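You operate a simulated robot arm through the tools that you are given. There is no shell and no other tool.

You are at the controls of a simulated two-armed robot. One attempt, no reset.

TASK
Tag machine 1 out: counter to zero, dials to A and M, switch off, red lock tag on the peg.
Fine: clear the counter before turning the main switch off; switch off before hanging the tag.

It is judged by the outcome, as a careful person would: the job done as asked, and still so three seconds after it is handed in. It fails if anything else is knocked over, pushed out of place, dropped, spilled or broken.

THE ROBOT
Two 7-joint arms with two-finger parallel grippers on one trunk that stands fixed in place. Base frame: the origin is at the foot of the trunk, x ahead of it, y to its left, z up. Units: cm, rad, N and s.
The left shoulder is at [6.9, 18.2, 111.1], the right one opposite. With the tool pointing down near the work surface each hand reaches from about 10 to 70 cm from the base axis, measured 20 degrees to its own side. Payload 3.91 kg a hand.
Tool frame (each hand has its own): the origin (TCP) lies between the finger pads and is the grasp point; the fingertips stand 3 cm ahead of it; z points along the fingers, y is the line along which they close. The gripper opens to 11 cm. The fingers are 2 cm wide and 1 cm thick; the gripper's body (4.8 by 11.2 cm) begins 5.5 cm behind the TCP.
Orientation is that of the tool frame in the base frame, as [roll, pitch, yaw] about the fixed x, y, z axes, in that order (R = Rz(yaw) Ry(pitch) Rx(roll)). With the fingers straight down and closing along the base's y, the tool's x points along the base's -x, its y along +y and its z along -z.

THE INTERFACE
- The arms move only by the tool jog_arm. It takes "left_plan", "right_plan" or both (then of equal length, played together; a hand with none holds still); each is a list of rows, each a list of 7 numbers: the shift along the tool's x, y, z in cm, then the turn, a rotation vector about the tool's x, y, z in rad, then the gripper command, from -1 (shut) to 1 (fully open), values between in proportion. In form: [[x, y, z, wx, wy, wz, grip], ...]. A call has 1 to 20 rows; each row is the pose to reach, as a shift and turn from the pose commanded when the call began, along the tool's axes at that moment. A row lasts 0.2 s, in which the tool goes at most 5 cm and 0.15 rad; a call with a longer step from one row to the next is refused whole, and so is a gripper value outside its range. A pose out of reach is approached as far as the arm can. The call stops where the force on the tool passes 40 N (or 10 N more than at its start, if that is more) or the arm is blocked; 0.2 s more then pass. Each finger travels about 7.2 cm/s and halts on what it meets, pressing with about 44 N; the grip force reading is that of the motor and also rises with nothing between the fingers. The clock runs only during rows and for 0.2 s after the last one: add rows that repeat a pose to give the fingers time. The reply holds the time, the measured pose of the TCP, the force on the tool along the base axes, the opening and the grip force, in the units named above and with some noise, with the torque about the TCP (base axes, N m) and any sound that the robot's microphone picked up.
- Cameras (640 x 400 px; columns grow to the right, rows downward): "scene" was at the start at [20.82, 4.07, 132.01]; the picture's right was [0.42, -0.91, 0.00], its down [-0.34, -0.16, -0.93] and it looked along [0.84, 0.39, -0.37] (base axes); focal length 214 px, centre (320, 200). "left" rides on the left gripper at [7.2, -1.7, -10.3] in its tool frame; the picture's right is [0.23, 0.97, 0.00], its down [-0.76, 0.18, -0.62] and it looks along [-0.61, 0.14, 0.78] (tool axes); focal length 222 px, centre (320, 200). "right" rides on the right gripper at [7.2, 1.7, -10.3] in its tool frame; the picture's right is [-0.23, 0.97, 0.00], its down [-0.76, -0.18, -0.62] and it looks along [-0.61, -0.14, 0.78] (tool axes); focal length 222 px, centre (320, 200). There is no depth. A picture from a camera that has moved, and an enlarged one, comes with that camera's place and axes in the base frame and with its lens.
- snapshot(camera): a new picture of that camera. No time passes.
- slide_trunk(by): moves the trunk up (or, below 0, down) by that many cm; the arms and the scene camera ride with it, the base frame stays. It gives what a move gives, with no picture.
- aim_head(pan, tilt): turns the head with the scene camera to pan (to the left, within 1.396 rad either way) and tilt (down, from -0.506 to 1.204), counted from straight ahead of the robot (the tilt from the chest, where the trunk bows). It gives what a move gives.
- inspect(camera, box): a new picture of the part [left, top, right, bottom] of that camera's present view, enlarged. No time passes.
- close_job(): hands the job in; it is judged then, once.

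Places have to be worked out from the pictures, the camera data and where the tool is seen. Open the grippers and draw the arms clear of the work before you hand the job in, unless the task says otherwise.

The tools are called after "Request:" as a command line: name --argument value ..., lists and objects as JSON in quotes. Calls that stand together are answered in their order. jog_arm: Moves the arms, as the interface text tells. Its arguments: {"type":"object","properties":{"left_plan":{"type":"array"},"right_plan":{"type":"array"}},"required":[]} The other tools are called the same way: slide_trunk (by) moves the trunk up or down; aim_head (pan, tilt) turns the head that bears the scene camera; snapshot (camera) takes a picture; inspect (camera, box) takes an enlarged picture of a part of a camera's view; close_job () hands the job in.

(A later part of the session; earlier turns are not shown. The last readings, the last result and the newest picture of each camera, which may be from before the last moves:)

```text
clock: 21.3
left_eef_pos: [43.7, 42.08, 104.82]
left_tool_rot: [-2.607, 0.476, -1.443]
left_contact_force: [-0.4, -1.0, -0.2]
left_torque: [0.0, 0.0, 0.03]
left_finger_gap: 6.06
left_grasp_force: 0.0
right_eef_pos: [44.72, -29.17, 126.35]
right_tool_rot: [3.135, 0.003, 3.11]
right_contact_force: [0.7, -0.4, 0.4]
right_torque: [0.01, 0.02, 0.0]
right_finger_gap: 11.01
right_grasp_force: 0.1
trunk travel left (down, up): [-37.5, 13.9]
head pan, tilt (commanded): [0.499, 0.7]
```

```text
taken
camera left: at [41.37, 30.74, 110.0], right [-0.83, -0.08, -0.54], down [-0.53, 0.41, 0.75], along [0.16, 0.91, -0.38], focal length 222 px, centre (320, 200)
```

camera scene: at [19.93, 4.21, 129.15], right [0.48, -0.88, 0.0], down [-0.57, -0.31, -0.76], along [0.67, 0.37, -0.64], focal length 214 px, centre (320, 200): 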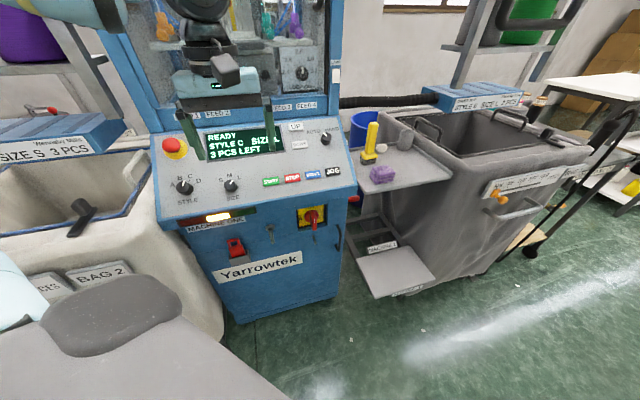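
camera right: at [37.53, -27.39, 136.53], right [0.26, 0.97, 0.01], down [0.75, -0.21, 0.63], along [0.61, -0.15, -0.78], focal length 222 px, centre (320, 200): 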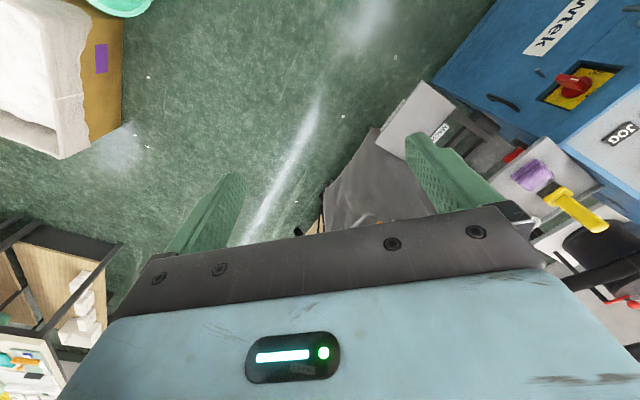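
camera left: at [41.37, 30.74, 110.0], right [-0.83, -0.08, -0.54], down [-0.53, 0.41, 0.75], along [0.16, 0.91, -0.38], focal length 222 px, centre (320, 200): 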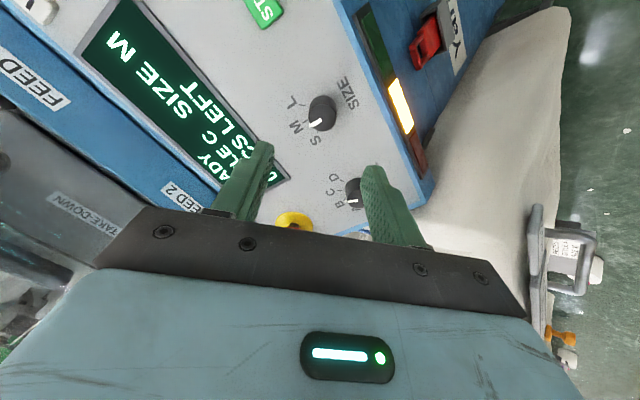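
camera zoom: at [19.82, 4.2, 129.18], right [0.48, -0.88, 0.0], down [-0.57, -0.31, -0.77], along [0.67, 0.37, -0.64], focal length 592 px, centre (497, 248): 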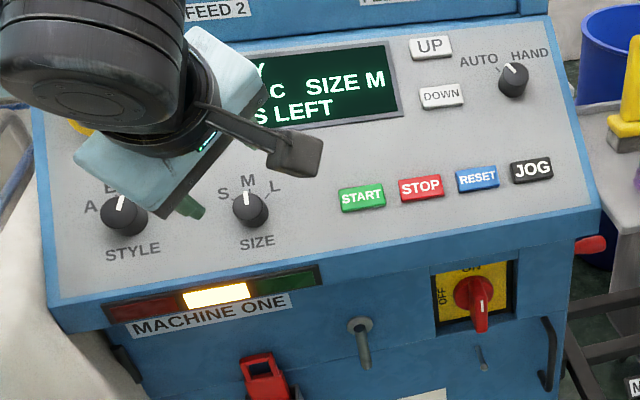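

SIZE M holds. Now the STYLE dial (cap near (41.9, 56.6, 96.2)): I move over it while pre-turning the hand clockwise so it can sweep C→A (≈90° counter-clockwise) in one grip.

Request:
jog_arm --left_plan '[[-0.8, 0.6, 0, 0, 0, 0.13, 0.1], [-1.6, 1.2, 0, 0, 0, 0.26, 0.1], [-2.4, 1.9, 0.1, 0, 0, 0.39, 0.1], [-3.2, 2.5, 0.1, 0, 0, 0.52, 0.1], [-4, 3.1, 0.2, 0, 0, 0.65, 0.1], [-4.8, 3.8, 0.2, 0, 0, 0.78, 0.1], [-5.6, 4.5, 0.2, 0, 0, 0.91, 0.1], [-6.4, 5.2, 0.3, 0, 0, 1.04, 0.1], [-7.2, 5.9, 0.3, 0, 0, 1.17, 0.1], [-8, 6.6, 0.4, 0, 0, 1.3, 0.1], [-9, 7.3, 0.4, 0, 0, 1.4, 0.1], [-9, 7.3, 0.4, 0, 0, 1.5, 0.1], [-9, 7.3, 0.4, 0, 0, 1.5, 0.1]]'

Request:
snapshot --camera "left"

Request:
snapshot --camera "scene"

```text
clock: 24.1
left_eef_pos: [36.55, 51.16, 105.18]
left_tool_rot: [2.635, 0.504, 3.071]
left_contact_force: [-0.8, 0.0, 0.2]
left_torque: [0.02, -0.02, -0.01]
left_finger_gap: 6.04
left_grasp_force: 0.1
right_eef_pos: [44.7, -29.17, 126.34]
right_tool_rot: [3.134, 0.006, 3.111]
right_contact_force: [0.5, -0.3, -0.3]
right_torque: [0.0, -0.02, 0.01]
right_finger_gap: 10.99
right_grasp_force: 0.2
trunk travel left (down, up): [-37.5, 13.9]
head pan, tilt (commanded): [0.499, 0.7]
```

```text
taken
camera left: at [25.81, 45.43, 108.75], right [-0.37, 0.88, 0.3], down [0.35, -0.17, 0.92], along [0.86, 0.45, -0.24], focal length 222 px, centre (320, 200)
```

left: 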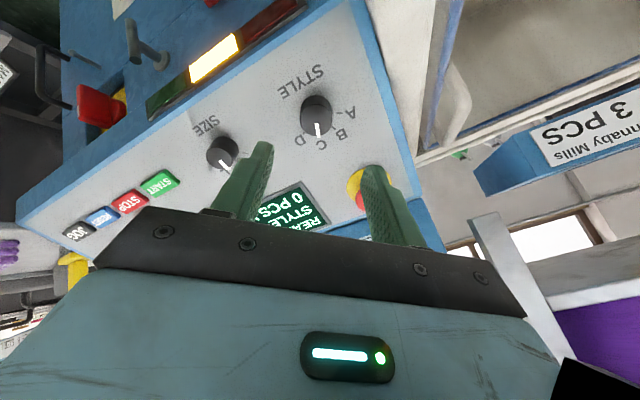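

```text
taken
camera scene: at [19.85, 4.25, 129.17], right [0.48, -0.88, 0.0], down [-0.57, -0.31, -0.76], along [0.67, 0.37, -0.64], focal length 214 px, centre (320, 200)
```

scene: 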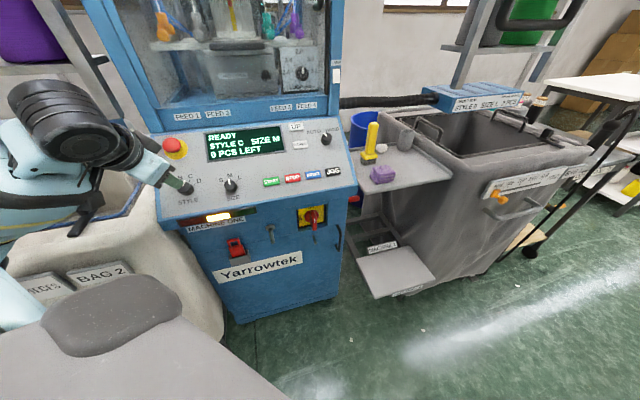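

I zoom in on the STYLE dial and the display.

Request:
inspect --camera "left" --box '[180, 50, 420, 230]'

Request:
inspect --camera "scene" --box '[120, 100, 372, 255]'

```text
2.22 times, centred on (300, 140) of left
camera zoom: at [25.81, 45.43, 108.75], right [-0.37, 0.88, 0.3], down [0.35, -0.17, 0.92], along [0.86, 0.45, -0.24], focal length 494 px, centre (364, 333)
```

zoom: 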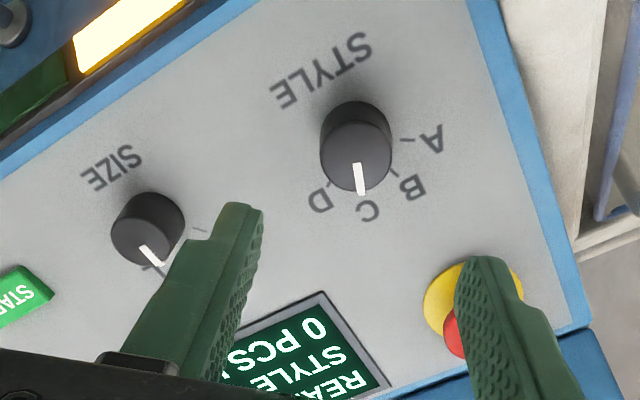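

```text
2.54 times, centred on (246, 178) of scene
camera zoom: at [19.85, 4.25, 129.17], right [0.48, -0.88, 0.0], down [-0.57, -0.31, -0.76], along [0.67, 0.37, -0.64], focal length 545 px, centre (508, 257)
```

zoom: 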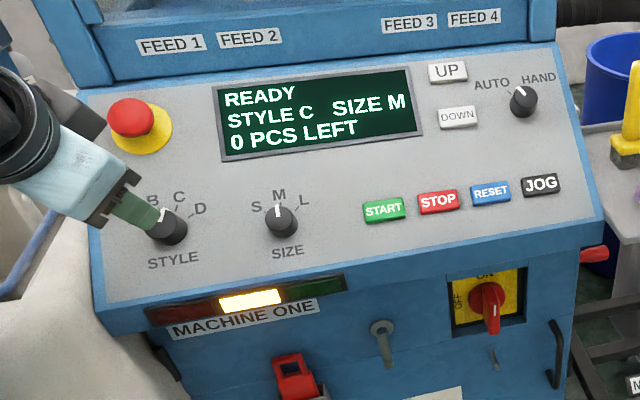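

Display: STYLE C, SIZE M, 0 PCS. The STYLE knob is straight ahead of the hand; I descend around it, then close.

Request:
jog_arm --left_plan '[[-0.1, 0, 3.5, 0, 0, 0, 0.1], [-0.3, -0.1, 7, 0, 0, 0, 0.1], [-0.3, -0.1, 9, 0, 0, 0, 0.1], [-0.3, -0.1, 10, 0, 0, 0, 0.1], [-0.3, -0.1, 10.5, 0, 0, 0, 0.1], [-0.3, -0.1, 10.5, 0, 0, 0, -0.2], [-0.3, -0.1, 10.5, 0, 0, 0, -0.6], [-0.3, -0.1, 10.5, 0, 0, 0, -0.7], [-0.3, -0.1, 10.5, 0, 0, 0, -0.7]]'

Request:
snapshot --camera "left"

```text
clock: 26.1
left_eef_pos: [41.63, 55.5, 97.03]
left_tool_rot: [2.639, 0.502, 3.073]
left_contact_force: [-1.2, -14.7, -12.7]
left_torque: [-0.5, -0.56, -0.58]
left_finger_gap: 3.33
left_grasp_force: 45.2
right_eef_pos: [44.75, -29.13, 126.39]
right_tool_rot: [3.134, 0.002, 3.11]
right_contact_force: [-0.5, -0.5, -0.5]
right_torque: [-0.01, -0.03, 0.01]
right_finger_gap: 11.0
right_grasp_force: 0.0
trunk travel left (down, up): [-37.5, 13.9]
head pan, tilt (commanded): [0.499, 0.7]
```

```text
taken
camera left: at [30.92, 49.9, 100.7], right [-0.37, 0.88, 0.3], down [0.35, -0.17, 0.92], along [0.86, 0.44, -0.25], focal length 222 px, centre (320, 200)
```

left: 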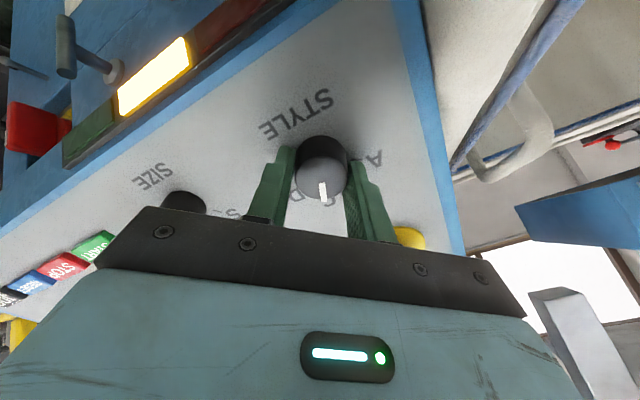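

Gripped (gap 3.33) but with ~20 N side load: the knob sits about 0.4 cm to the tool's −y. I shift to relieve that first.

Request:
jog_arm --left_plan '[[0, -0.2, 0, 0, 0, 0, -0.7], [0, -0.4, 0, 0, 0, 0, -0.7], [0, -0.4, 0, 0, 0, 0, -0.7]]'

```text
clock: 26.9
left_eef_pos: [41.63, 55.57, 96.97]
left_tool_rot: [2.631, 0.506, 3.078]
left_contact_force: [-2.2, 3.7, -3.0]
left_torque: [-0.1, 1.18, 0.61]
left_finger_gap: 3.3
left_grasp_force: 45.3
right_eef_pos: [44.61, -29.13, 126.48]
right_tool_rot: [3.136, 0.004, 3.112]
right_contact_force: [0.4, -0.6, 0.2]
right_torque: [-0.02, 0.01, 0.0]
right_finger_gap: 10.99
right_grasp_force: 0.1
trunk travel left (down, up): [-37.5, 13.9]
head pan, tilt (commanded): [0.499, 0.7]
```

Side load is gone. Now I turn the knob about 85–90° counter-clockwise, C to A, in small steps.

Request:
jog_arm --left_plan '[[0, 0, 0, 0, 0, -0.12, -0.7], [0, 0, 0, 0, 0, -0.24, -0.7], [0, 0, 0, 0, 0, -0.36, -0.7], [0, 0, 0, 0, 0, -0.48, -0.7], [0, 0, 0, 0, 0, -0.6, -0.7], [0, 0, 0, 0, 0, -0.72, -0.7], [0, 0, 0, 0, 0, -0.84, -0.7], [0, 0, 0, 0, 0, -0.96, -0.7], [0, 0, 0, 0, 0, -1.08, -0.7], [0, 0, 0, 0, 0, -1.2, -0.7], [0, 0, 0, 0, 0, -1.32, -0.7], [0, 0, 0, 0, 0, -1.44, -0.7], [0, 0, 0, 0, 0, -1.54, -0.7], [0, 0, 0, 0, 0, -1.54, -0.7]]'

Request:
snapshot --camera "left"

Request:
inspect --camera "scene" --box '[120, 100, 372, 255]'

```text
clock: 29.9
left_eef_pos: [41.29, 55.53, 96.98]
left_tool_rot: [-2.59, 0.452, -1.402]
left_contact_force: [-20.4, 13.8, -2.2]
left_torque: [1.19, 0.72, 0.68]
left_finger_gap: 3.26
left_grasp_force: 45.8
right_eef_pos: [44.51, -28.94, 126.48]
right_tool_rot: [3.137, 0.008, 3.109]
right_contact_force: [0.0, 0.0, -0.2]
right_torque: [-0.02, -0.01, -0.01]
right_finger_gap: 11.01
right_grasp_force: 0.0
trunk travel left (down, up): [-37.5, 13.9]
head pan, tilt (commanded): [0.499, 0.7]
```

```text
taken
camera left: at [39.32, 44.38, 102.46], right [-0.82, -0.12, -0.56], down [-0.55, 0.41, 0.73], along [0.14, 0.91, -0.4], focal length 222 px, centre (320, 200)
```

left: 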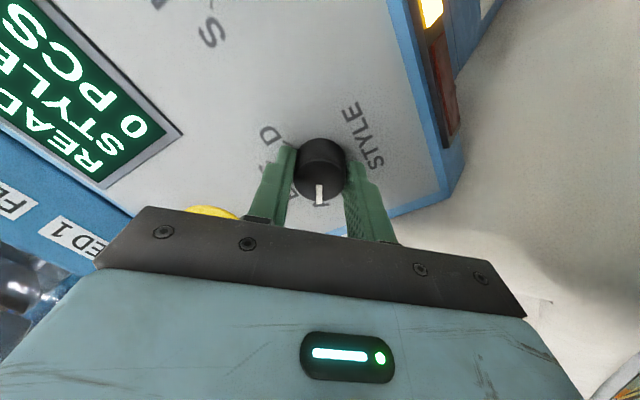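

```text
2.54 times, centred on (246, 178) of scene
camera zoom: at [19.61, 4.41, 129.19], right [0.48, -0.88, 0.0], down [-0.56, -0.31, -0.77], along [0.67, 0.37, -0.64], focal length 545 px, centre (508, 257)
```

zoom: 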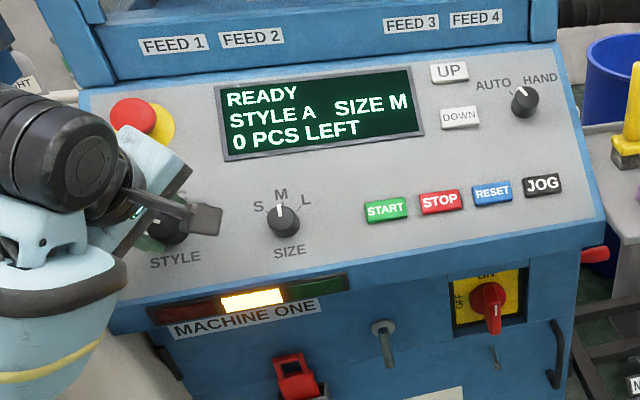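

Display reads STYLE A, SIZE M, 0 PCS LEFT. I release and back straight off the knob.

Request:
jog_arm --left_plan '[[0, 0, 0, 0, 0, 0, -0.3], [0, 0, 0, 0, 0, 0, 0.1], [0, 0, 0, 0, 0, 0, 0.1], [0, 0, -2.5, 0, 0, 0, 0.1], [0, 0, -5, 0, 0, 0, 0.1], [0, 0, -8, 0, 0, 0, 0.1], [0, 0, -11, 0, 0, 0, 0.1], [0, 0, -13, 0, 0, 0, 0.1]]'

Request:
inspect --camera "scene" --box '[120, 100, 372, 255]'

Request:
snapshot --camera "left"

```text
clock: 31.7
left_eef_pos: [35.61, 49.35, 106.9]
left_tool_rot: [-2.589, 0.454, -1.405]
left_contact_force: [0.4, -0.3, 0.7]
left_torque: [-0.01, 0.0, -0.02]
left_finger_gap: 6.05
left_grasp_force: 0.2
right_eef_pos: [44.63, -29.09, 126.44]
right_tool_rot: [3.134, 0.005, 3.111]
right_contact_force: [-0.5, 0.0, -0.5]
right_torque: [0.01, 0.0, 0.02]
right_finger_gap: 11.0
right_grasp_force: 0.1
trunk travel left (down, up): [-37.5, 13.9]
head pan, tilt (commanded): [0.499, 0.7]
```

```text
2.54 times, centred on (246, 178) of scene
camera zoom: at [19.83, 4.22, 129.17], right [0.48, -0.88, 0.0], down [-0.57, -0.31, -0.77], along [0.67, 0.37, -0.64], focal length 545 px, centre (508, 257)
```

zoom: 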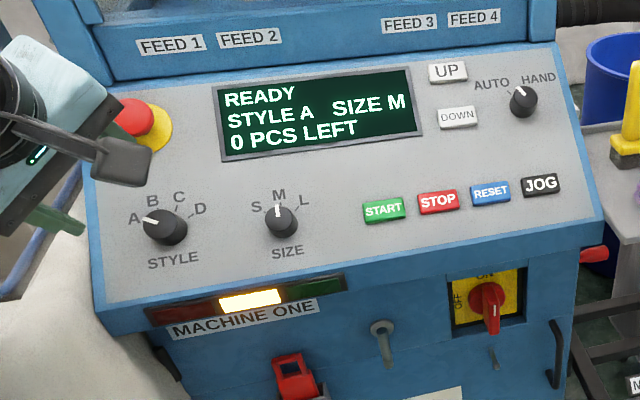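

```text
taken
camera left: at [33.56, 38.12, 112.45], right [-0.82, -0.12, -0.56], down [-0.55, 0.41, 0.73], along [0.14, 0.91, -0.4], focal length 222 px, centre (320, 200)
```

left: 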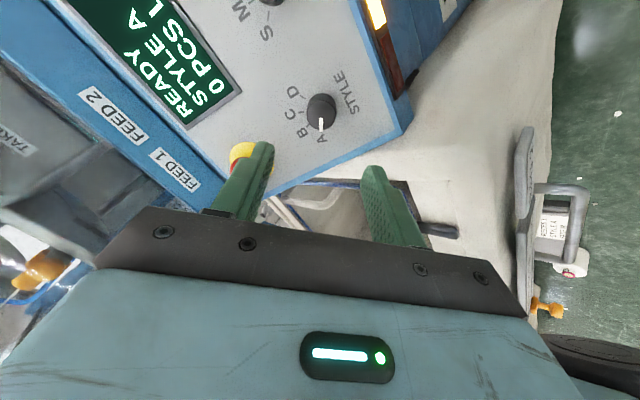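

Dials and counter are set: A, M, 0. Now I bring the left hand in front of the lower machine face to look at the main switch, pegs and tag before acting.

Request:
jog_arm --left_plan '[[0, 0, -3, 0, 0, 0, 0.1], [3.5, 0.1, -2, 0, 0, 0.1, 0.1], [7, 0.2, 0.4, 0, 0, 0.2, 0.1], [10.5, 0.3, 3, 0, 0, 0.3, 0.1], [14, 0.3, 5.6, 0, 0, 0.4, 0.1], [17.5, 0.4, 8.2, 0, 0, 0.5, 0.1], [21, 0.5, 10.8, 0, 0, 0.6, 0.1], [24.5, 0.6, 14.4, 0, 0, 0.7, 0.1], [28, 0.6, 17.8, 0, 0, 0.82, 0.1], [28, 0.6, 18.7, 0, 0, 0.82, 0.1]]'

Request:
snapshot --camera "left"

Request:
snapshot --camera "scene"

```text
refused: row 8 steps farther than a row can; nothing moved
```

```text
taken
camera left: at [33.56, 38.12, 112.45], right [-0.82, -0.12, -0.56], down [-0.55, 0.41, 0.73], along [0.14, 0.91, -0.4], focal length 222 px, centre (320, 200)
```

left: 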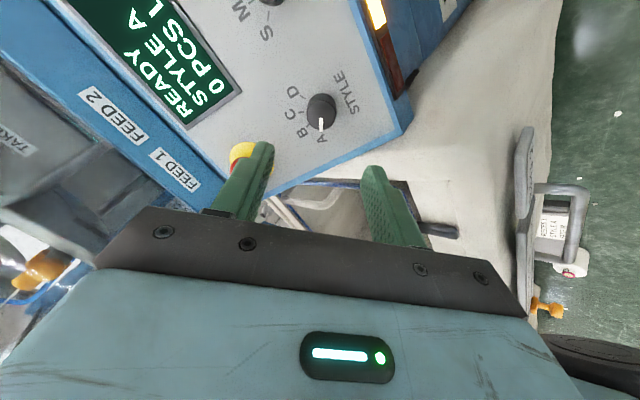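

```text
taken
camera scene: at [19.83, 4.22, 129.17], right [0.48, -0.88, 0.0], down [-0.57, -0.31, -0.77], along [0.67, 0.37, -0.64], focal length 214 px, centre (320, 200)
```

scene: 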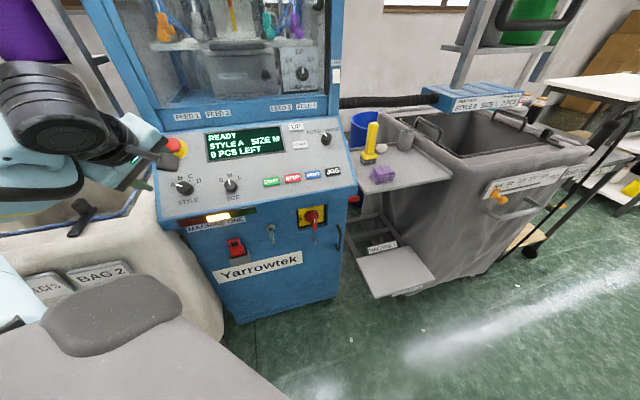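

The step was a hair too long; I resend with smaller steps.

Request:
jog_arm --left_plan '[[0, 0, -3, 0, 0, 0, 0.1], [3, 0, -2.5, 0, 0, 0.08, 0.1], [6, 0.1, -0.5, 0, 0, 0.17, 0.1], [9, 0.2, 1.8, 0, 0, 0.26, 0.1], [12, 0.3, 4.1, 0, 0, 0.35, 0.1], [15, 0.3, 6.4, 0, 0, 0.44, 0.1], [18, 0.4, 8.8, 0, 0, 0.53, 0.1], [21, 0.5, 11.2, 0, 0, 0.62, 0.1], [24, 0.5, 13.8, 0, 0, 0.7, 0.1], [26.5, 0.6, 16.4, 0, 0, 0.77, 0.1], [28, 0.6, 18.7, 0, 0, 0.82, 0.1]]'

Request:
snapshot --camera "left"

Request:
snapshot --camera "scene"

```text
clock: 34.1
left_eef_pos: [47.88, 33.23, 79.88]
left_tool_rot: [3.139, 0.699, -2.358]
left_contact_force: [0.5, 0.4, 1.0]
left_torque: [0.03, 0.0, -0.02]
left_finger_gap: 6.05
left_grasp_force: 0.1
left hand out of reach, approached as far as the arm can: row 3, 4, 5
right_eef_pos: [44.76, -29.15, 126.39]
right_tool_rot: [3.135, 0.005, 3.11]
right_contact_force: [-0.4, 0.2, 0.9]
right_torque: [0.0, 0.02, 0.0]
right_finger_gap: 11.0
right_grasp_force: 0.1
trunk travel left (down, up): [-37.5, 13.9]
head pan, tilt (commanded): [0.499, 0.7]
```

```text
taken
camera left: at [40.54, 23.5, 83.07], right [-0.81, 0.57, -0.15], down [0.0, 0.25, 0.97], along [0.58, 0.78, -0.21], focal length 222 px, centre (320, 200)
```

left: 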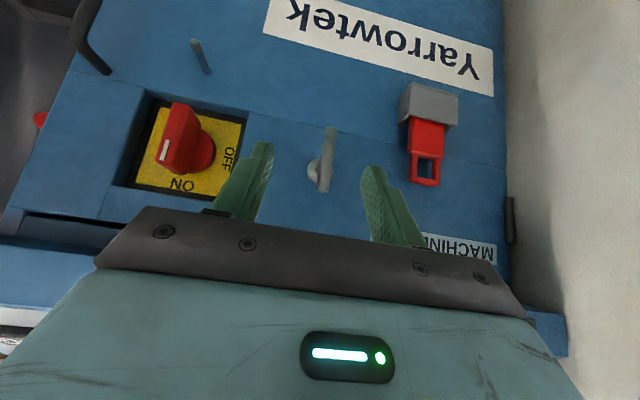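

```text
taken
camera scene: at [19.91, 4.26, 129.16], right [0.48, -0.88, 0.0], down [-0.57, -0.31, -0.76], along [0.67, 0.37, -0.64], focal length 214 px, centre (320, 200)
```

scene: 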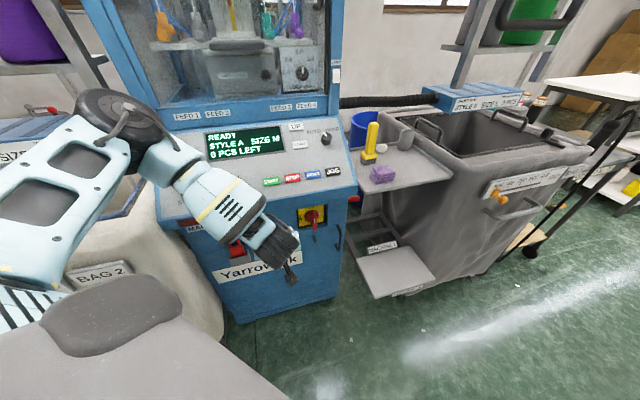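

Good frontal view now. I zoom in on the switch/pin and the flanged peg and tag.

Request:
inspect --camera "left" --box '[60, 20, 270, 220]'

Request:
inspect --camera "left" --box '[260, 50, 500, 250]'

Request:
inspect --camera "scene" --box '[180, 190, 360, 310]'

```text
2.00 times, centred on (165, 120) of left
camera zoom: at [40.54, 23.5, 83.07], right [-0.81, 0.57, -0.15], down [0.0, 0.25, 0.97], along [0.58, 0.78, -0.21], focal length 444 px, centre (630, 360)
```

zoom: 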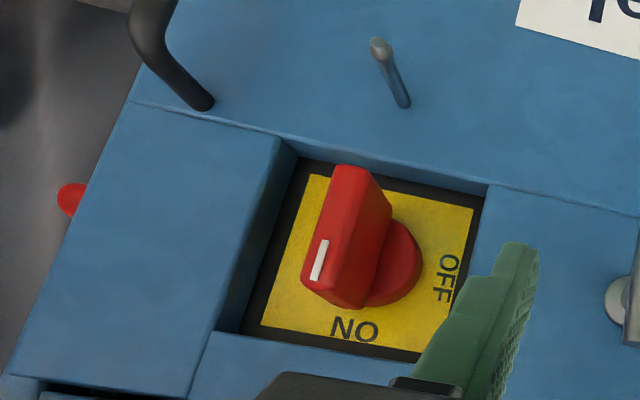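

```text
2.00 times, centred on (380, 150) of left
camera zoom: at [40.54, 23.5, 83.07], right [-0.81, 0.57, -0.15], down [0.0, 0.25, 0.97], along [0.58, 0.78, -0.21], focal length 444 px, centre (200, 300)
```

zoom: 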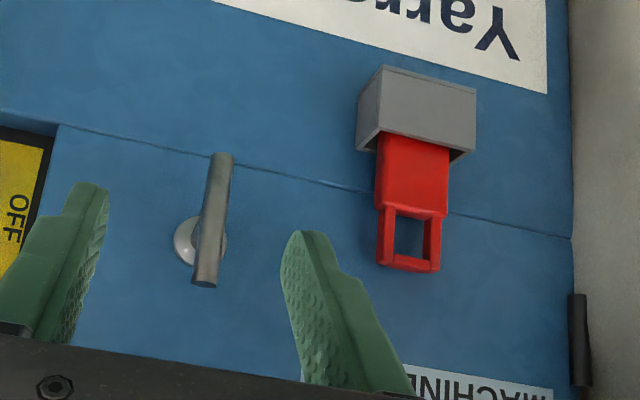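

```text
3.33 times, centred on (270, 250) of scene
camera zoom: at [19.91, 4.26, 129.16], right [0.48, -0.88, 0.0], down [-0.57, -0.31, -0.76], along [0.67, 0.37, -0.64], focal length 715 px, centre (487, 33)
```

zoom: 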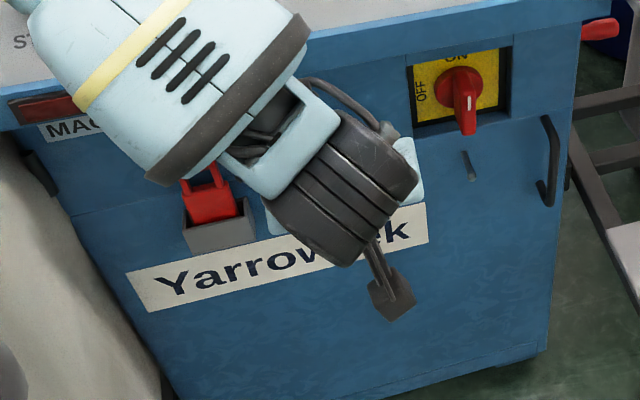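

The flanged item is a door latch bar; the plain horizontal pin below the switch (base ≈(67, 33, 64.7), tip ≈(63.9, 30, 64.8)) is the peg. The switch handle is vertical at ON, centre ≈(65, 31, 74.8), OFF lies to its left. I bring the left hand level in front of the switch, pointing straight into the machine.

Request:
jog_arm --left_plan '[[0.7, -1.9, 0.3, 0, -0.12, 0, 0.1], [1.4, -3.9, 0.7, 0, -0.24, 0, 0.1], [2.2, -5.9, 1, 0, -0.37, 0, 0], [2.9, -7.8, 1.4, 0, -0.5, 0, 0], [3.6, -9.8, 1.7, 0, -0.62, 0, 0], [4.3, -11.7, 2.1, 0, -0.75, 0, 0], [5.1, -13.7, 2.4, 0, -0.87, 0, 0], [5.1, -13.7, 2.4, 0, -0.87, 0, 0]]'

Request:
snapshot --camera "left"

Request:
snapshot --camera "scene"

```text
clock: 35.9
left_eef_pos: [55.17, 34.18, 84.41]
left_tool_rot: [-3.01, 1.567, -2.227]
left_contact_force: [-0.8, 0.3, -0.1]
left_torque: [-0.03, 0.03, 0.01]
left_finger_gap: 5.47
left_grasp_force: 0.0
left hand out of reach, approached as far as the arm can: row 3, 4, 5, 6, 7, 8
right_eef_pos: [44.69, -29.09, 126.38]
right_tool_rot: [3.135, 0.006, 3.111]
right_contact_force: [-0.9, -0.5, -0.6]
right_torque: [-0.01, -0.02, -0.01]
right_finger_gap: 11.0
right_grasp_force: 0.0
trunk travel left (down, up): [-37.5, 13.9]
head pan, tilt (commanded): [0.499, 0.7]
```

```text
taken
camera left: at [49.11, 25.68, 77.15], right [-0.69, 0.69, -0.23], down [-0.57, -0.31, 0.76], along [0.45, 0.65, 0.61], focal length 222 px, centre (320, 200)
```

left: 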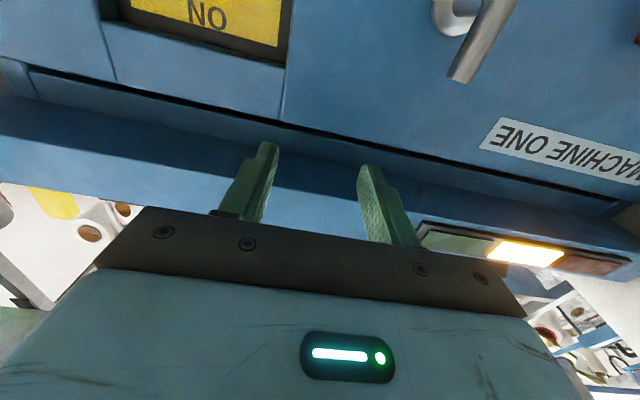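

```text
taken
camera scene: at [19.83, 4.23, 129.17], right [0.48, -0.88, 0.0], down [-0.57, -0.31, -0.77], along [0.67, 0.37, -0.64], focal length 214 px, centre (320, 200)
```

scene: 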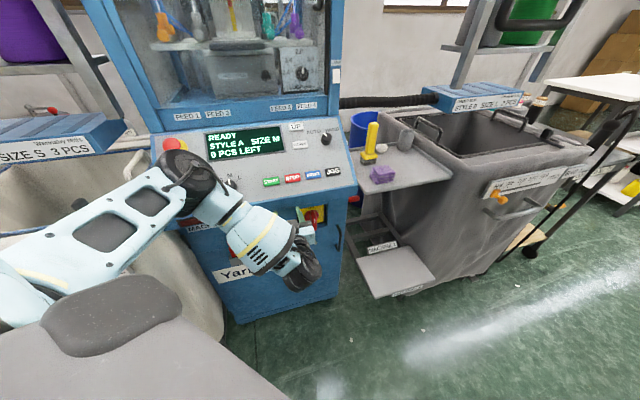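

That level pose is beyond the left arm's reach at this trunk height (it stalled under the console lip, no contact). I back the hand straight out, and will then lower the trunk so a level approach is natural.

Request:
jog_arm --left_plan '[[0, 0, -3, 0, 0, 0, 0], [0, 0, -6, 0, 0, 0, 0], [0, 0, -9, 0, 0, 0, 0], [0, 0, -12, 0, 0, 0, 0]]'

Request:
snapshot --camera "scene"

Request:
snapshot --camera "left"

Request:
snapshot --camera "right"

```text
clock: 36.9
left_eef_pos: [55.2, 34.07, 84.44]
left_tool_rot: [-3.123, 1.566, -2.337]
left_contact_force: [0.3, 0.5, -0.8]
left_torque: [0.05, -0.02, -0.02]
left_finger_gap: 5.48
left_grasp_force: 0.0
left hand out of reach, approached as far as the arm can: row 1, 2, 3, 4
right_eef_pos: [44.66, -29.07, 126.4]
right_tool_rot: [3.134, 0.007, 3.11]
right_contact_force: [-0.2, 0.1, 0.2]
right_torque: [0.02, 0.0, 0.03]
right_finger_gap: 10.98
right_grasp_force: 0.0
trunk travel left (down, up): [-37.5, 13.9]
head pan, tilt (commanded): [0.499, 0.7]
```

```text
taken
camera scene: at [19.85, 4.25, 129.17], right [0.48, -0.88, 0.0], down [-0.57, -0.31, -0.76], along [0.67, 0.37, -0.64], focal length 214 px, centre (320, 200)
```

scene: 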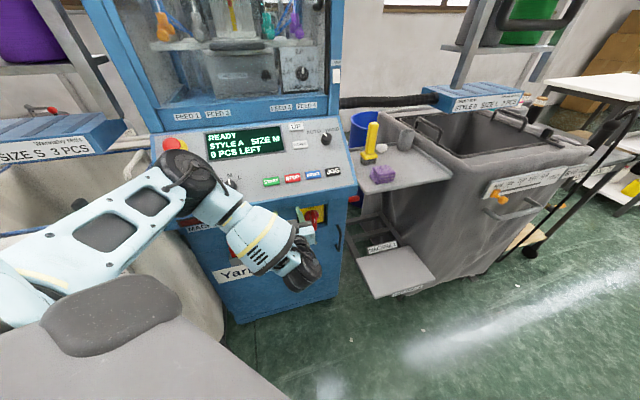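

```text
taken
camera left: at [49.1, 25.66, 77.13], right [-0.69, 0.69, -0.23], down [-0.56, -0.31, 0.76], along [0.45, 0.65, 0.6], focal length 222 px, centre (320, 200)
```

left: 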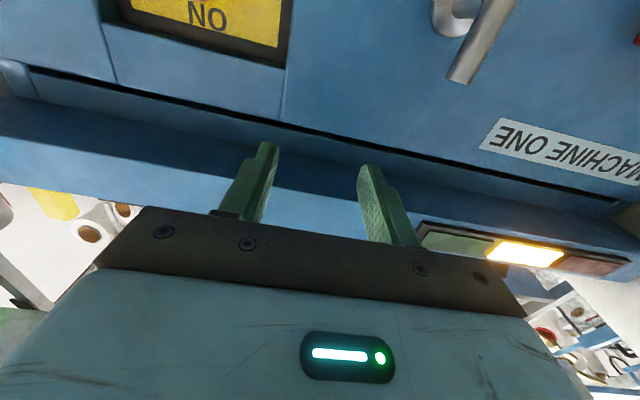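

```text
taken
camera right: at [37.54, -27.24, 136.55], right [0.26, 0.97, 0.01], down [0.75, -0.21, 0.63], along [0.61, -0.16, -0.78], focal length 222 px, centre (320, 200)
```

right: 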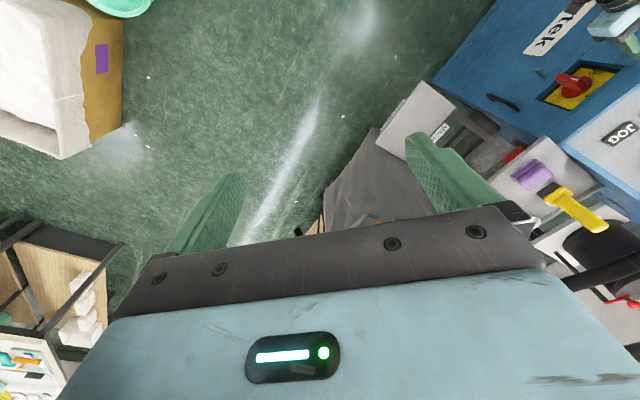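

The command stayed out of reach, so nothing moved. I unwind the pitch back toward the earlier reachable tilt and watch where the hand settles.

Request:
jog_arm --left_plan '[[0, 0, 0, 0, 0.12, 0, 0], [0, 0, 0, 0, 0.24, 0, 0], [0, 0, 0, 0, 0.36, 0, 0], [0, 0, 0, 0, 0.48, 0, 0], [0, 0, 0, 0, 0.6, 0, 0], [0, 0, 0, 0, 0.72, 0, 0], [0, 0, 0, 0, 0.85, 0, 0], [0, 0, 0, 0, 0.85, 0, 0]]'

Request:
snapshot --camera "scene"

```text
clock: 38.7
left_eef_pos: [55.12, 34.05, 84.76]
left_tool_rot: [-3.141, 0.716, -2.356]
left_contact_force: [0.5, 0.5, 0.7]
left_torque: [0.01, 0.0, 0.0]
left_finger_gap: 5.5
left_grasp_force: 0.0
right_eef_pos: [44.73, -29.12, 126.4]
right_tool_rot: [3.135, 0.004, 3.108]
right_contact_force: [0.6, -0.6, -0.3]
right_torque: [0.01, 0.03, -0.02]
right_finger_gap: 10.99
right_grasp_force: 0.0
trunk travel left (down, up): [-37.5, 13.9]
head pan, tilt (commanded): [0.499, 0.7]
```

```text
taken
camera scene: at [19.86, 4.24, 129.17], right [0.48, -0.88, 0.0], down [-0.57, -0.31, -0.76], along [0.67, 0.37, -0.64], focal length 214 px, centre (320, 200)
```

scene: 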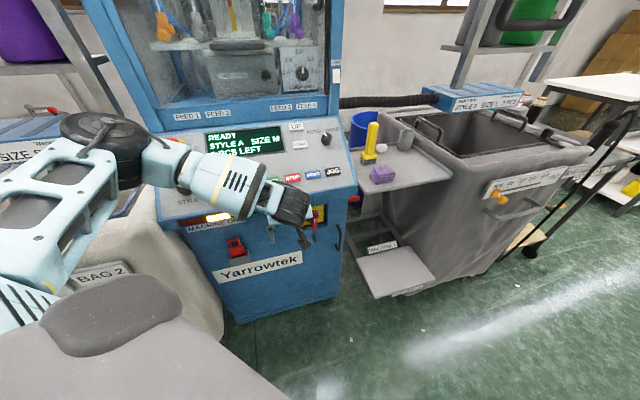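

The hand followed from its actual pose. I now draw it outward, away from the machine, before lowering the trunk.

Request:
jog_arm --left_plan '[[2.7, 0, -2.4, 0, 0, 0, 0], [5.4, 0, -4.7, 0, 0, 0, 0], [8.1, 0, -7.1, 0, 0, 0, 0], [10.8, 0, -9.4, 0, 0, 0, 0], [13.5, 0, -11.8, 0, 0, 0, 0]]'

Request:
snapshot --camera "scene"

```text
clock: 39.9
left_eef_pos: [42.5, 21.57, 84.92]
left_tool_rot: [-3.139, 0.72, -2.354]
left_contact_force: [-0.2, 0.2, 0.2]
left_torque: [-0.05, 0.01, 0.02]
left_finger_gap: 5.53
left_grasp_force: 0.0
right_eef_pos: [44.86, -29.14, 126.3]
right_tool_rot: [3.135, 0.006, 3.111]
right_contact_force: [0.5, 0.3, -0.4]
right_torque: [0.02, -0.01, 0.01]
right_finger_gap: 10.98
right_grasp_force: 0.1
trunk travel left (down, up): [-37.5, 13.9]
head pan, tilt (commanded): [0.499, 0.7]
```

```text
taken
camera scene: at [19.86, 4.28, 129.16], right [0.48, -0.88, 0.0], down [-0.57, -0.31, -0.76], along [0.67, 0.37, -0.64], focal length 214 px, centre (320, 200)
```

scene: 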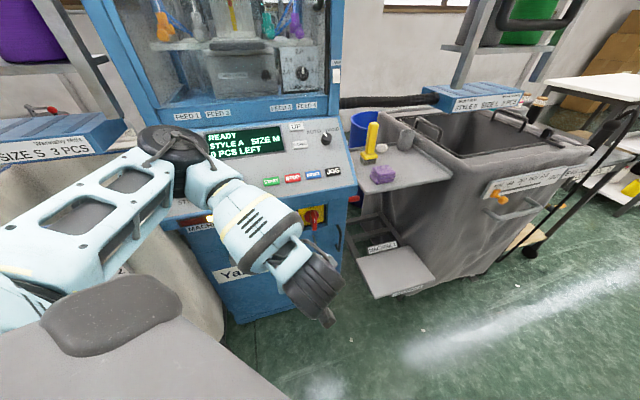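

The arm is well out from the machine. I lower the trunk in two steps, checking for contact.

Request:
slide_trunk --by -12

Request:
snapshot --camera "scene"

```text
clock: 41.4
left_eef_pos: [42.58, 21.5, 72.75]
left_tool_rot: [-3.14, 0.721, -2.356]
left_contact_force: [-0.1, -0.6, 0.4]
left_torque: [-0.01, -0.02, 0.01]
left_finger_gap: 5.51
left_grasp_force: 0.1
right_eef_pos: [48.18, -29.23, 110.34]
right_tool_rot: [3.139, -0.116, 3.11]
right_contact_force: [-0.4, -0.4, 0.0]
right_torque: [0.0, -0.01, 0.03]
right_finger_gap: 11.01
right_grasp_force: 0.1
trunk travel left (down, up): [-25.5, 25.9]
head pan, tilt (commanded): [0.499, 0.7]
```

```text
taken
camera scene: at [23.19, 4.25, 116.96], right [0.48, -0.88, 0.0], down [-0.57, -0.31, -0.77], along [0.67, 0.37, -0.64], focal length 214 px, centre (320, 200)
```

scene: 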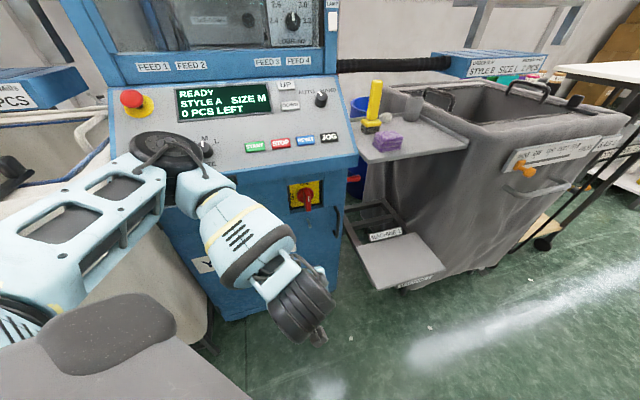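

No contact. The trunk bows forward a bit as it lowers. I try the level orientation in front of the switch at this height.

Request:
jog_arm --left_plan '[[0, 0, 0, 0, -0.12, 0, 0], [0, 0, 0, 0, -0.24, 0, 0], [0, 0, 0, 0, -0.36, 0, 0], [0, 0, 0, 0, -0.48, 0, 0], [0, 0, 0, 0, -0.6, 0, 0], [0, 0, 0, 0, -0.72, 0, 0], [0, 0, 0, 0, -0.85, 0, 0], [0, 0, 0, 0, -0.85, 0, 0]]'

Request:
snapshot --camera "scene"

```text
clock: 43.2
left_eef_pos: [56.93, 33.61, 70.21]
left_tool_rot: [2.853, 1.566, -2.647]
left_contact_force: [0.3, -0.3, -0.7]
left_torque: [0.0, -0.02, 0.03]
left_finger_gap: 5.51
left_grasp_force: 0.0
left hand out of reach, approached as far as the arm can: row 1, 2, 3, 4, 5, 6, 7, 8
right_eef_pos: [48.37, -29.15, 110.27]
right_tool_rot: [3.141, -0.116, 3.109]
right_contact_force: [0.4, -0.3, 0.5]
right_torque: [0.0, 0.02, 0.0]
right_finger_gap: 11.02
right_grasp_force: 0.0
trunk travel left (down, up): [-25.5, 25.9]
head pan, tilt (commanded): [0.499, 0.7]
```

```text
taken
camera scene: at [23.25, 4.26, 116.95], right [0.48, -0.88, 0.0], down [-0.57, -0.31, -0.76], along [0.67, 0.37, -0.64], focal length 214 px, centre (320, 200)
```

scene: 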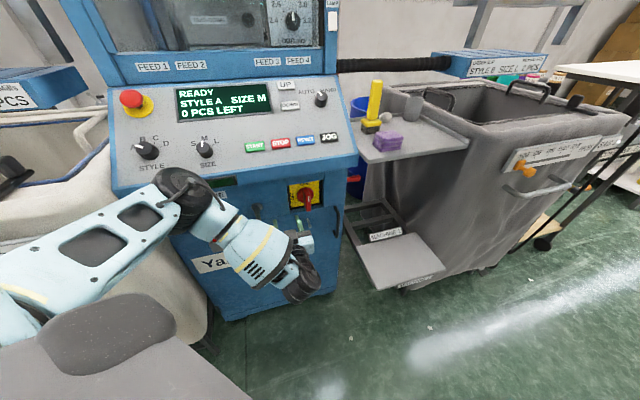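

Orientation is now level and square, but the hand went forward to (56.9, 33.6, 70.2) to achieve it, so this orientation is reachable only farther out. I shift right and up in front of the switch, keeping fingertips clear of the handle.

Request:
jog_arm --left_plan '[[-0.6, -1, -0.3, 0, 0, 0, 0], [-1.2, -2, -0.6, 0, 0, 0, 0], [-2, -3, -0.8, 0, 0, 0, 0], [-2.8, -4.5, -0.8, 0, 0, 0, 0], [-3.7, -6, -0.8, 0, 0, 0, 0], [-4.6, -7.5, -0.8, 0, 0, 0, 0]]'

Request:
snapshot --camera "left"

Request:
snapshot --camera "scene"

```text
clock: 44.4
left_eef_pos: [59.43, 31.19, 74.41]
left_tool_rot: [2.097, 1.541, 2.898]
left_contact_force: [-12.9, 12.9, -2.4]
left_torque: [-0.09, -0.01, 0.54]
left_finger_gap: 4.59
left_grasp_force: 0.1
left hand out of reach, approached as far as the arm can: row 1, 2, 3, 4, 5
right_eef_pos: [48.19, -29.08, 110.41]
right_tool_rot: [3.138, -0.115, 3.11]
right_contact_force: [0.3, -0.1, 0.1]
right_torque: [0.0, -0.01, 0.03]
right_finger_gap: 11.0
right_grasp_force: 0.0
trunk travel left (down, up): [-25.5, 25.9]
head pan, tilt (commanded): [0.499, 0.7]
stopped in row 5 (left hand): the force on the tool passed its limit at 46 N (the readings are from after the stop); the commanded pose is now the measured one
```

```text
taken
camera left: at [53.13, 22.73, 67.1], right [-0.71, 0.68, -0.2], down [-0.54, -0.33, 0.77], along [0.46, 0.66, 0.6], focal length 222 px, centre (320, 200)
```

left: 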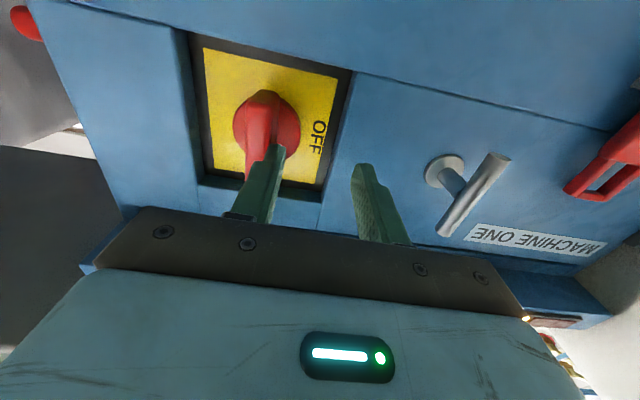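

```text
taken
camera scene: at [23.07, 4.29, 117.0], right [0.48, -0.88, 0.0], down [-0.56, -0.31, -0.77], along [0.67, 0.37, -0.64], focal length 214 px, centre (320, 200)
```

scene: 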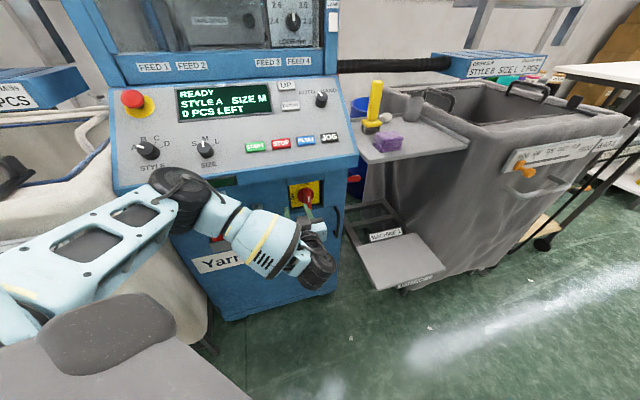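

The right-hand finger touched the handle's side (handle not turned; machine still on). The left arm bends awkwardly for this direction; the right arm suits the switch better. First I move the left hand off the handle to the left, tilt it back, and withdraw.

Request:
jog_arm --left_plan '[[0, 1, 0, 0, 0, 0, 0], [0, 2, 0, 0, 0, 0, 0], [0, 2, 0, 0, 0.13, 0, 0], [0, 2, 0, 0, 0.26, 0, 0], [0, 2, 0, 0, 0.39, 0, 0], [0, 2, 0, 0, 0.52, 0, 0], [0, 2, 0, 0, 0.65, 0, 0], [0, 2, 0, 0, 0.78, 0, 0], [0, 2, 0, 0, 0.85, 0, 0]]'

Request:
snapshot --camera "scene"

```text
clock: 46.4
left_eef_pos: [58.23, 32.25, 74.39]
left_tool_rot: [3.115, 0.704, -2.367]
left_contact_force: [-1.3, 0.2, 0.0]
left_torque: [-0.02, 0.0, 0.01]
left_finger_gap: 5.53
left_grasp_force: 0.2
left hand out of reach, approached as far as the arm can: row 2
right_eef_pos: [48.36, -29.13, 110.25]
right_tool_rot: [3.139, -0.117, 3.11]
right_contact_force: [0.4, 0.6, -0.6]
right_torque: [-0.02, -0.02, -0.02]
right_finger_gap: 11.01
right_grasp_force: 0.0
trunk travel left (down, up): [-25.5, 25.9]
head pan, tilt (commanded): [0.499, 0.7]
```

```text
taken
camera scene: at [23.22, 4.25, 116.95], right [0.48, -0.88, 0.0], down [-0.57, -0.31, -0.76], along [0.67, 0.37, -0.64], focal length 214 px, centre (320, 200)
```

scene: 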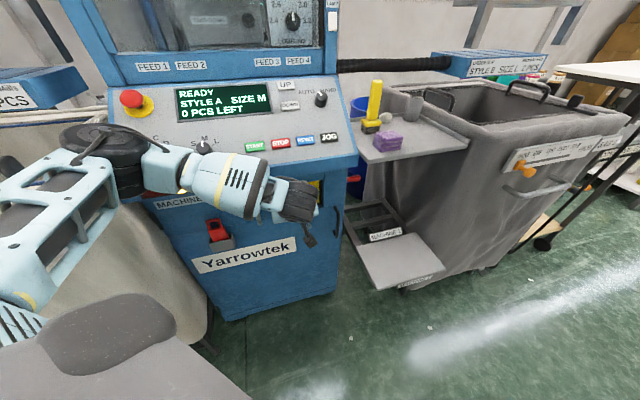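

Clear of the handle. I withdraw the left hand outward and park it up-left, away from where the right arm will work.

Request:
jog_arm --left_plan '[[2.8, 0, -2.4, 0, 0, 0, 0], [5.7, 0, -4.8, 0, 0, 0, 0], [8.6, 0, -7.3, 0, 0, 0, 0], [11.4, 0, -9.7, 0, 0, 0, 0], [9, 2.6, -12, 0, 0, 0, 0], [6.6, 5.2, -14.4, 0, 0, 0, 0], [4.3, 7.8, -16.7, 0, 0, 0, 0], [1.9, 10.4, -19.1, 0, 0, 0, 0], [-0.5, 13, -21.4, 0, 0, 0, 0], [-2.9, 15.5, -23.7, 0, 0, 0, 0], [-5.2, 18.1, -26.1, 0, 0, 0, 0], [-7.6, 20.7, -28.4, 0, 0, 0, 0], [-10, 23.3, -30.8, 0, 0, 0, 0]]'

Request:
snapshot --camera "scene"

Request:
snapshot --camera "left"

Request:
snapshot --camera "right"

```text
clock: 49.2
left_eef_pos: [32.91, 39.33, 104.77]
left_tool_rot: [3.115, 0.704, -2.37]
left_contact_force: [0.4, -0.1, 0.1]
left_torque: [-0.05, -0.02, 0.01]
left_finger_gap: 5.52
left_grasp_force: 0.1
left hand out of reach, approached as far as the arm can: row 8, 9, 10, 11, 12
right_eef_pos: [48.03, -29.15, 110.16]
right_tool_rot: [3.137, -0.115, 3.11]
right_contact_force: [0.0, 0.1, 0.5]
right_torque: [-0.04, -0.03, -0.04]
right_finger_gap: 11.03
right_grasp_force: 0.2
trunk travel left (down, up): [-25.5, 25.9]
head pan, tilt (commanded): [0.499, 0.7]
```

```text
taken
camera scene: at [23.06, 4.24, 116.99], right [0.48, -0.88, 0.0], down [-0.56, -0.31, -0.77], along [0.67, 0.37, -0.64], focal length 214 px, centre (320, 200)
```

scene: 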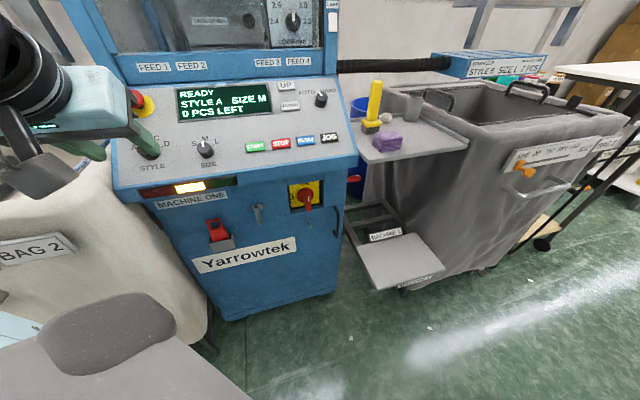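

```text
taken
camera left: at [25.71, 29.45, 107.82], right [-0.82, 0.56, -0.13], down [0.01, 0.24, 0.97], along [0.58, 0.79, -0.2], focal length 222 px, centre (320, 200)
```

left: 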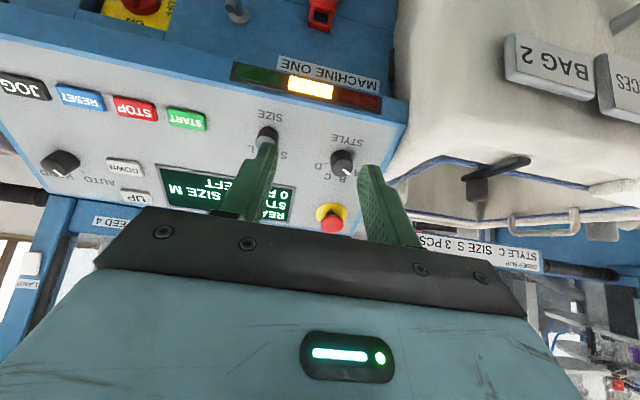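

```text
taken
camera right: at [42.19, -27.25, 121.27], right [0.26, 0.97, -0.02], down [0.82, -0.21, 0.53], along [0.51, -0.16, -0.85], focal length 222 px, centre (320, 200)
```

right: 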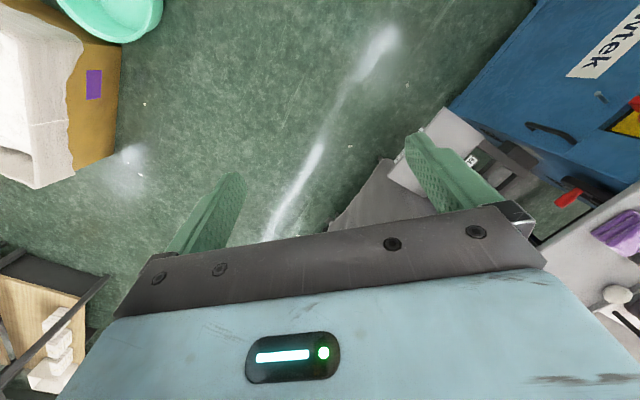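

Panel still reads A / M / 0, switch still ON. Now I bring the right hand in: first lower it toward the middle and yaw it 45° to face the machine.

Request:
jog_arm --right_plan '[[0.3, 3.4, 1.8, 0.013, 0, -0.116, 1], [0.7, 6.8, 3.5, 0.027, 0, -0.232, 0.8], [1, 10.2, 5.3, 0.04, 0, -0.348, 0.6], [1.3, 13.6, 7.1, 0.054, 0, -0.463, 0.4], [1.7, 17.1, 8.8, 0.067, 0, -0.579, 0.2], [2, 20.5, 10.6, 0.08, 0, -0.695, 0], [2.4, 23.9, 12.3, 0.094, 0, -0.811, 0]]'

Request:
snapshot --camera "scene"

Request:
snapshot --camera "right"

```text
clock: 50.8
left_eef_pos: [33.19, 39.45, 104.76]
left_tool_rot: [3.115, 0.703, -2.369]
left_contact_force: [0.7, 0.0, -0.9]
left_torque: [0.0, 0.02, 0.02]
left_finger_gap: 5.47
left_grasp_force: 0.1
right_eef_pos: [44.93, -5.07, 98.43]
right_tool_rot: [3.138, -0.113, -2.356]
right_contact_force: [0.2, 0.1, 1.2]
right_torque: [-0.03, -0.03, -0.01]
right_finger_gap: 5.51
right_grasp_force: 0.0
trunk travel left (down, up): [-25.5, 25.9]
head pan, tilt (commanded): [0.499, 0.7]
```

```text
taken
camera scene: at [23.24, 4.31, 116.94], right [0.48, -0.88, 0.0], down [-0.57, -0.31, -0.76], along [0.67, 0.37, -0.64], focal length 214 px, centre (320, 200)
```

scene: 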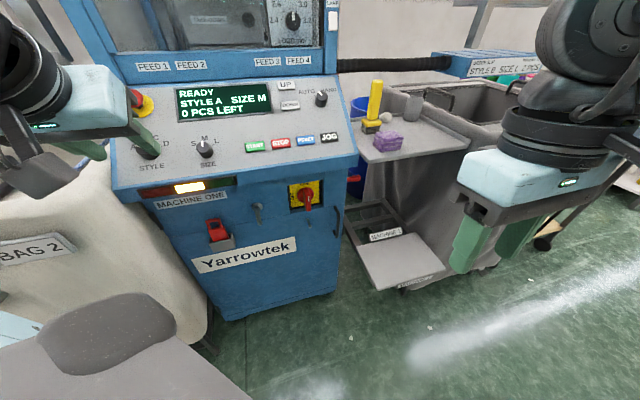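

```text
taken
camera right: at [39.69, -8.12, 109.35], right [-0.53, 0.85, -0.02], down [0.71, 0.46, 0.53], along [0.46, 0.27, -0.85], focal length 222 px, centre (320, 200)
```

right: 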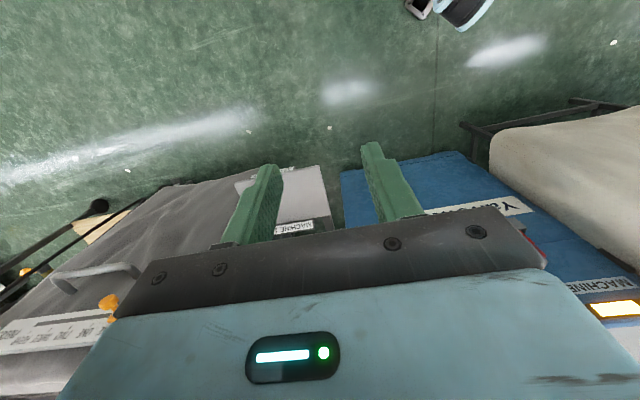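

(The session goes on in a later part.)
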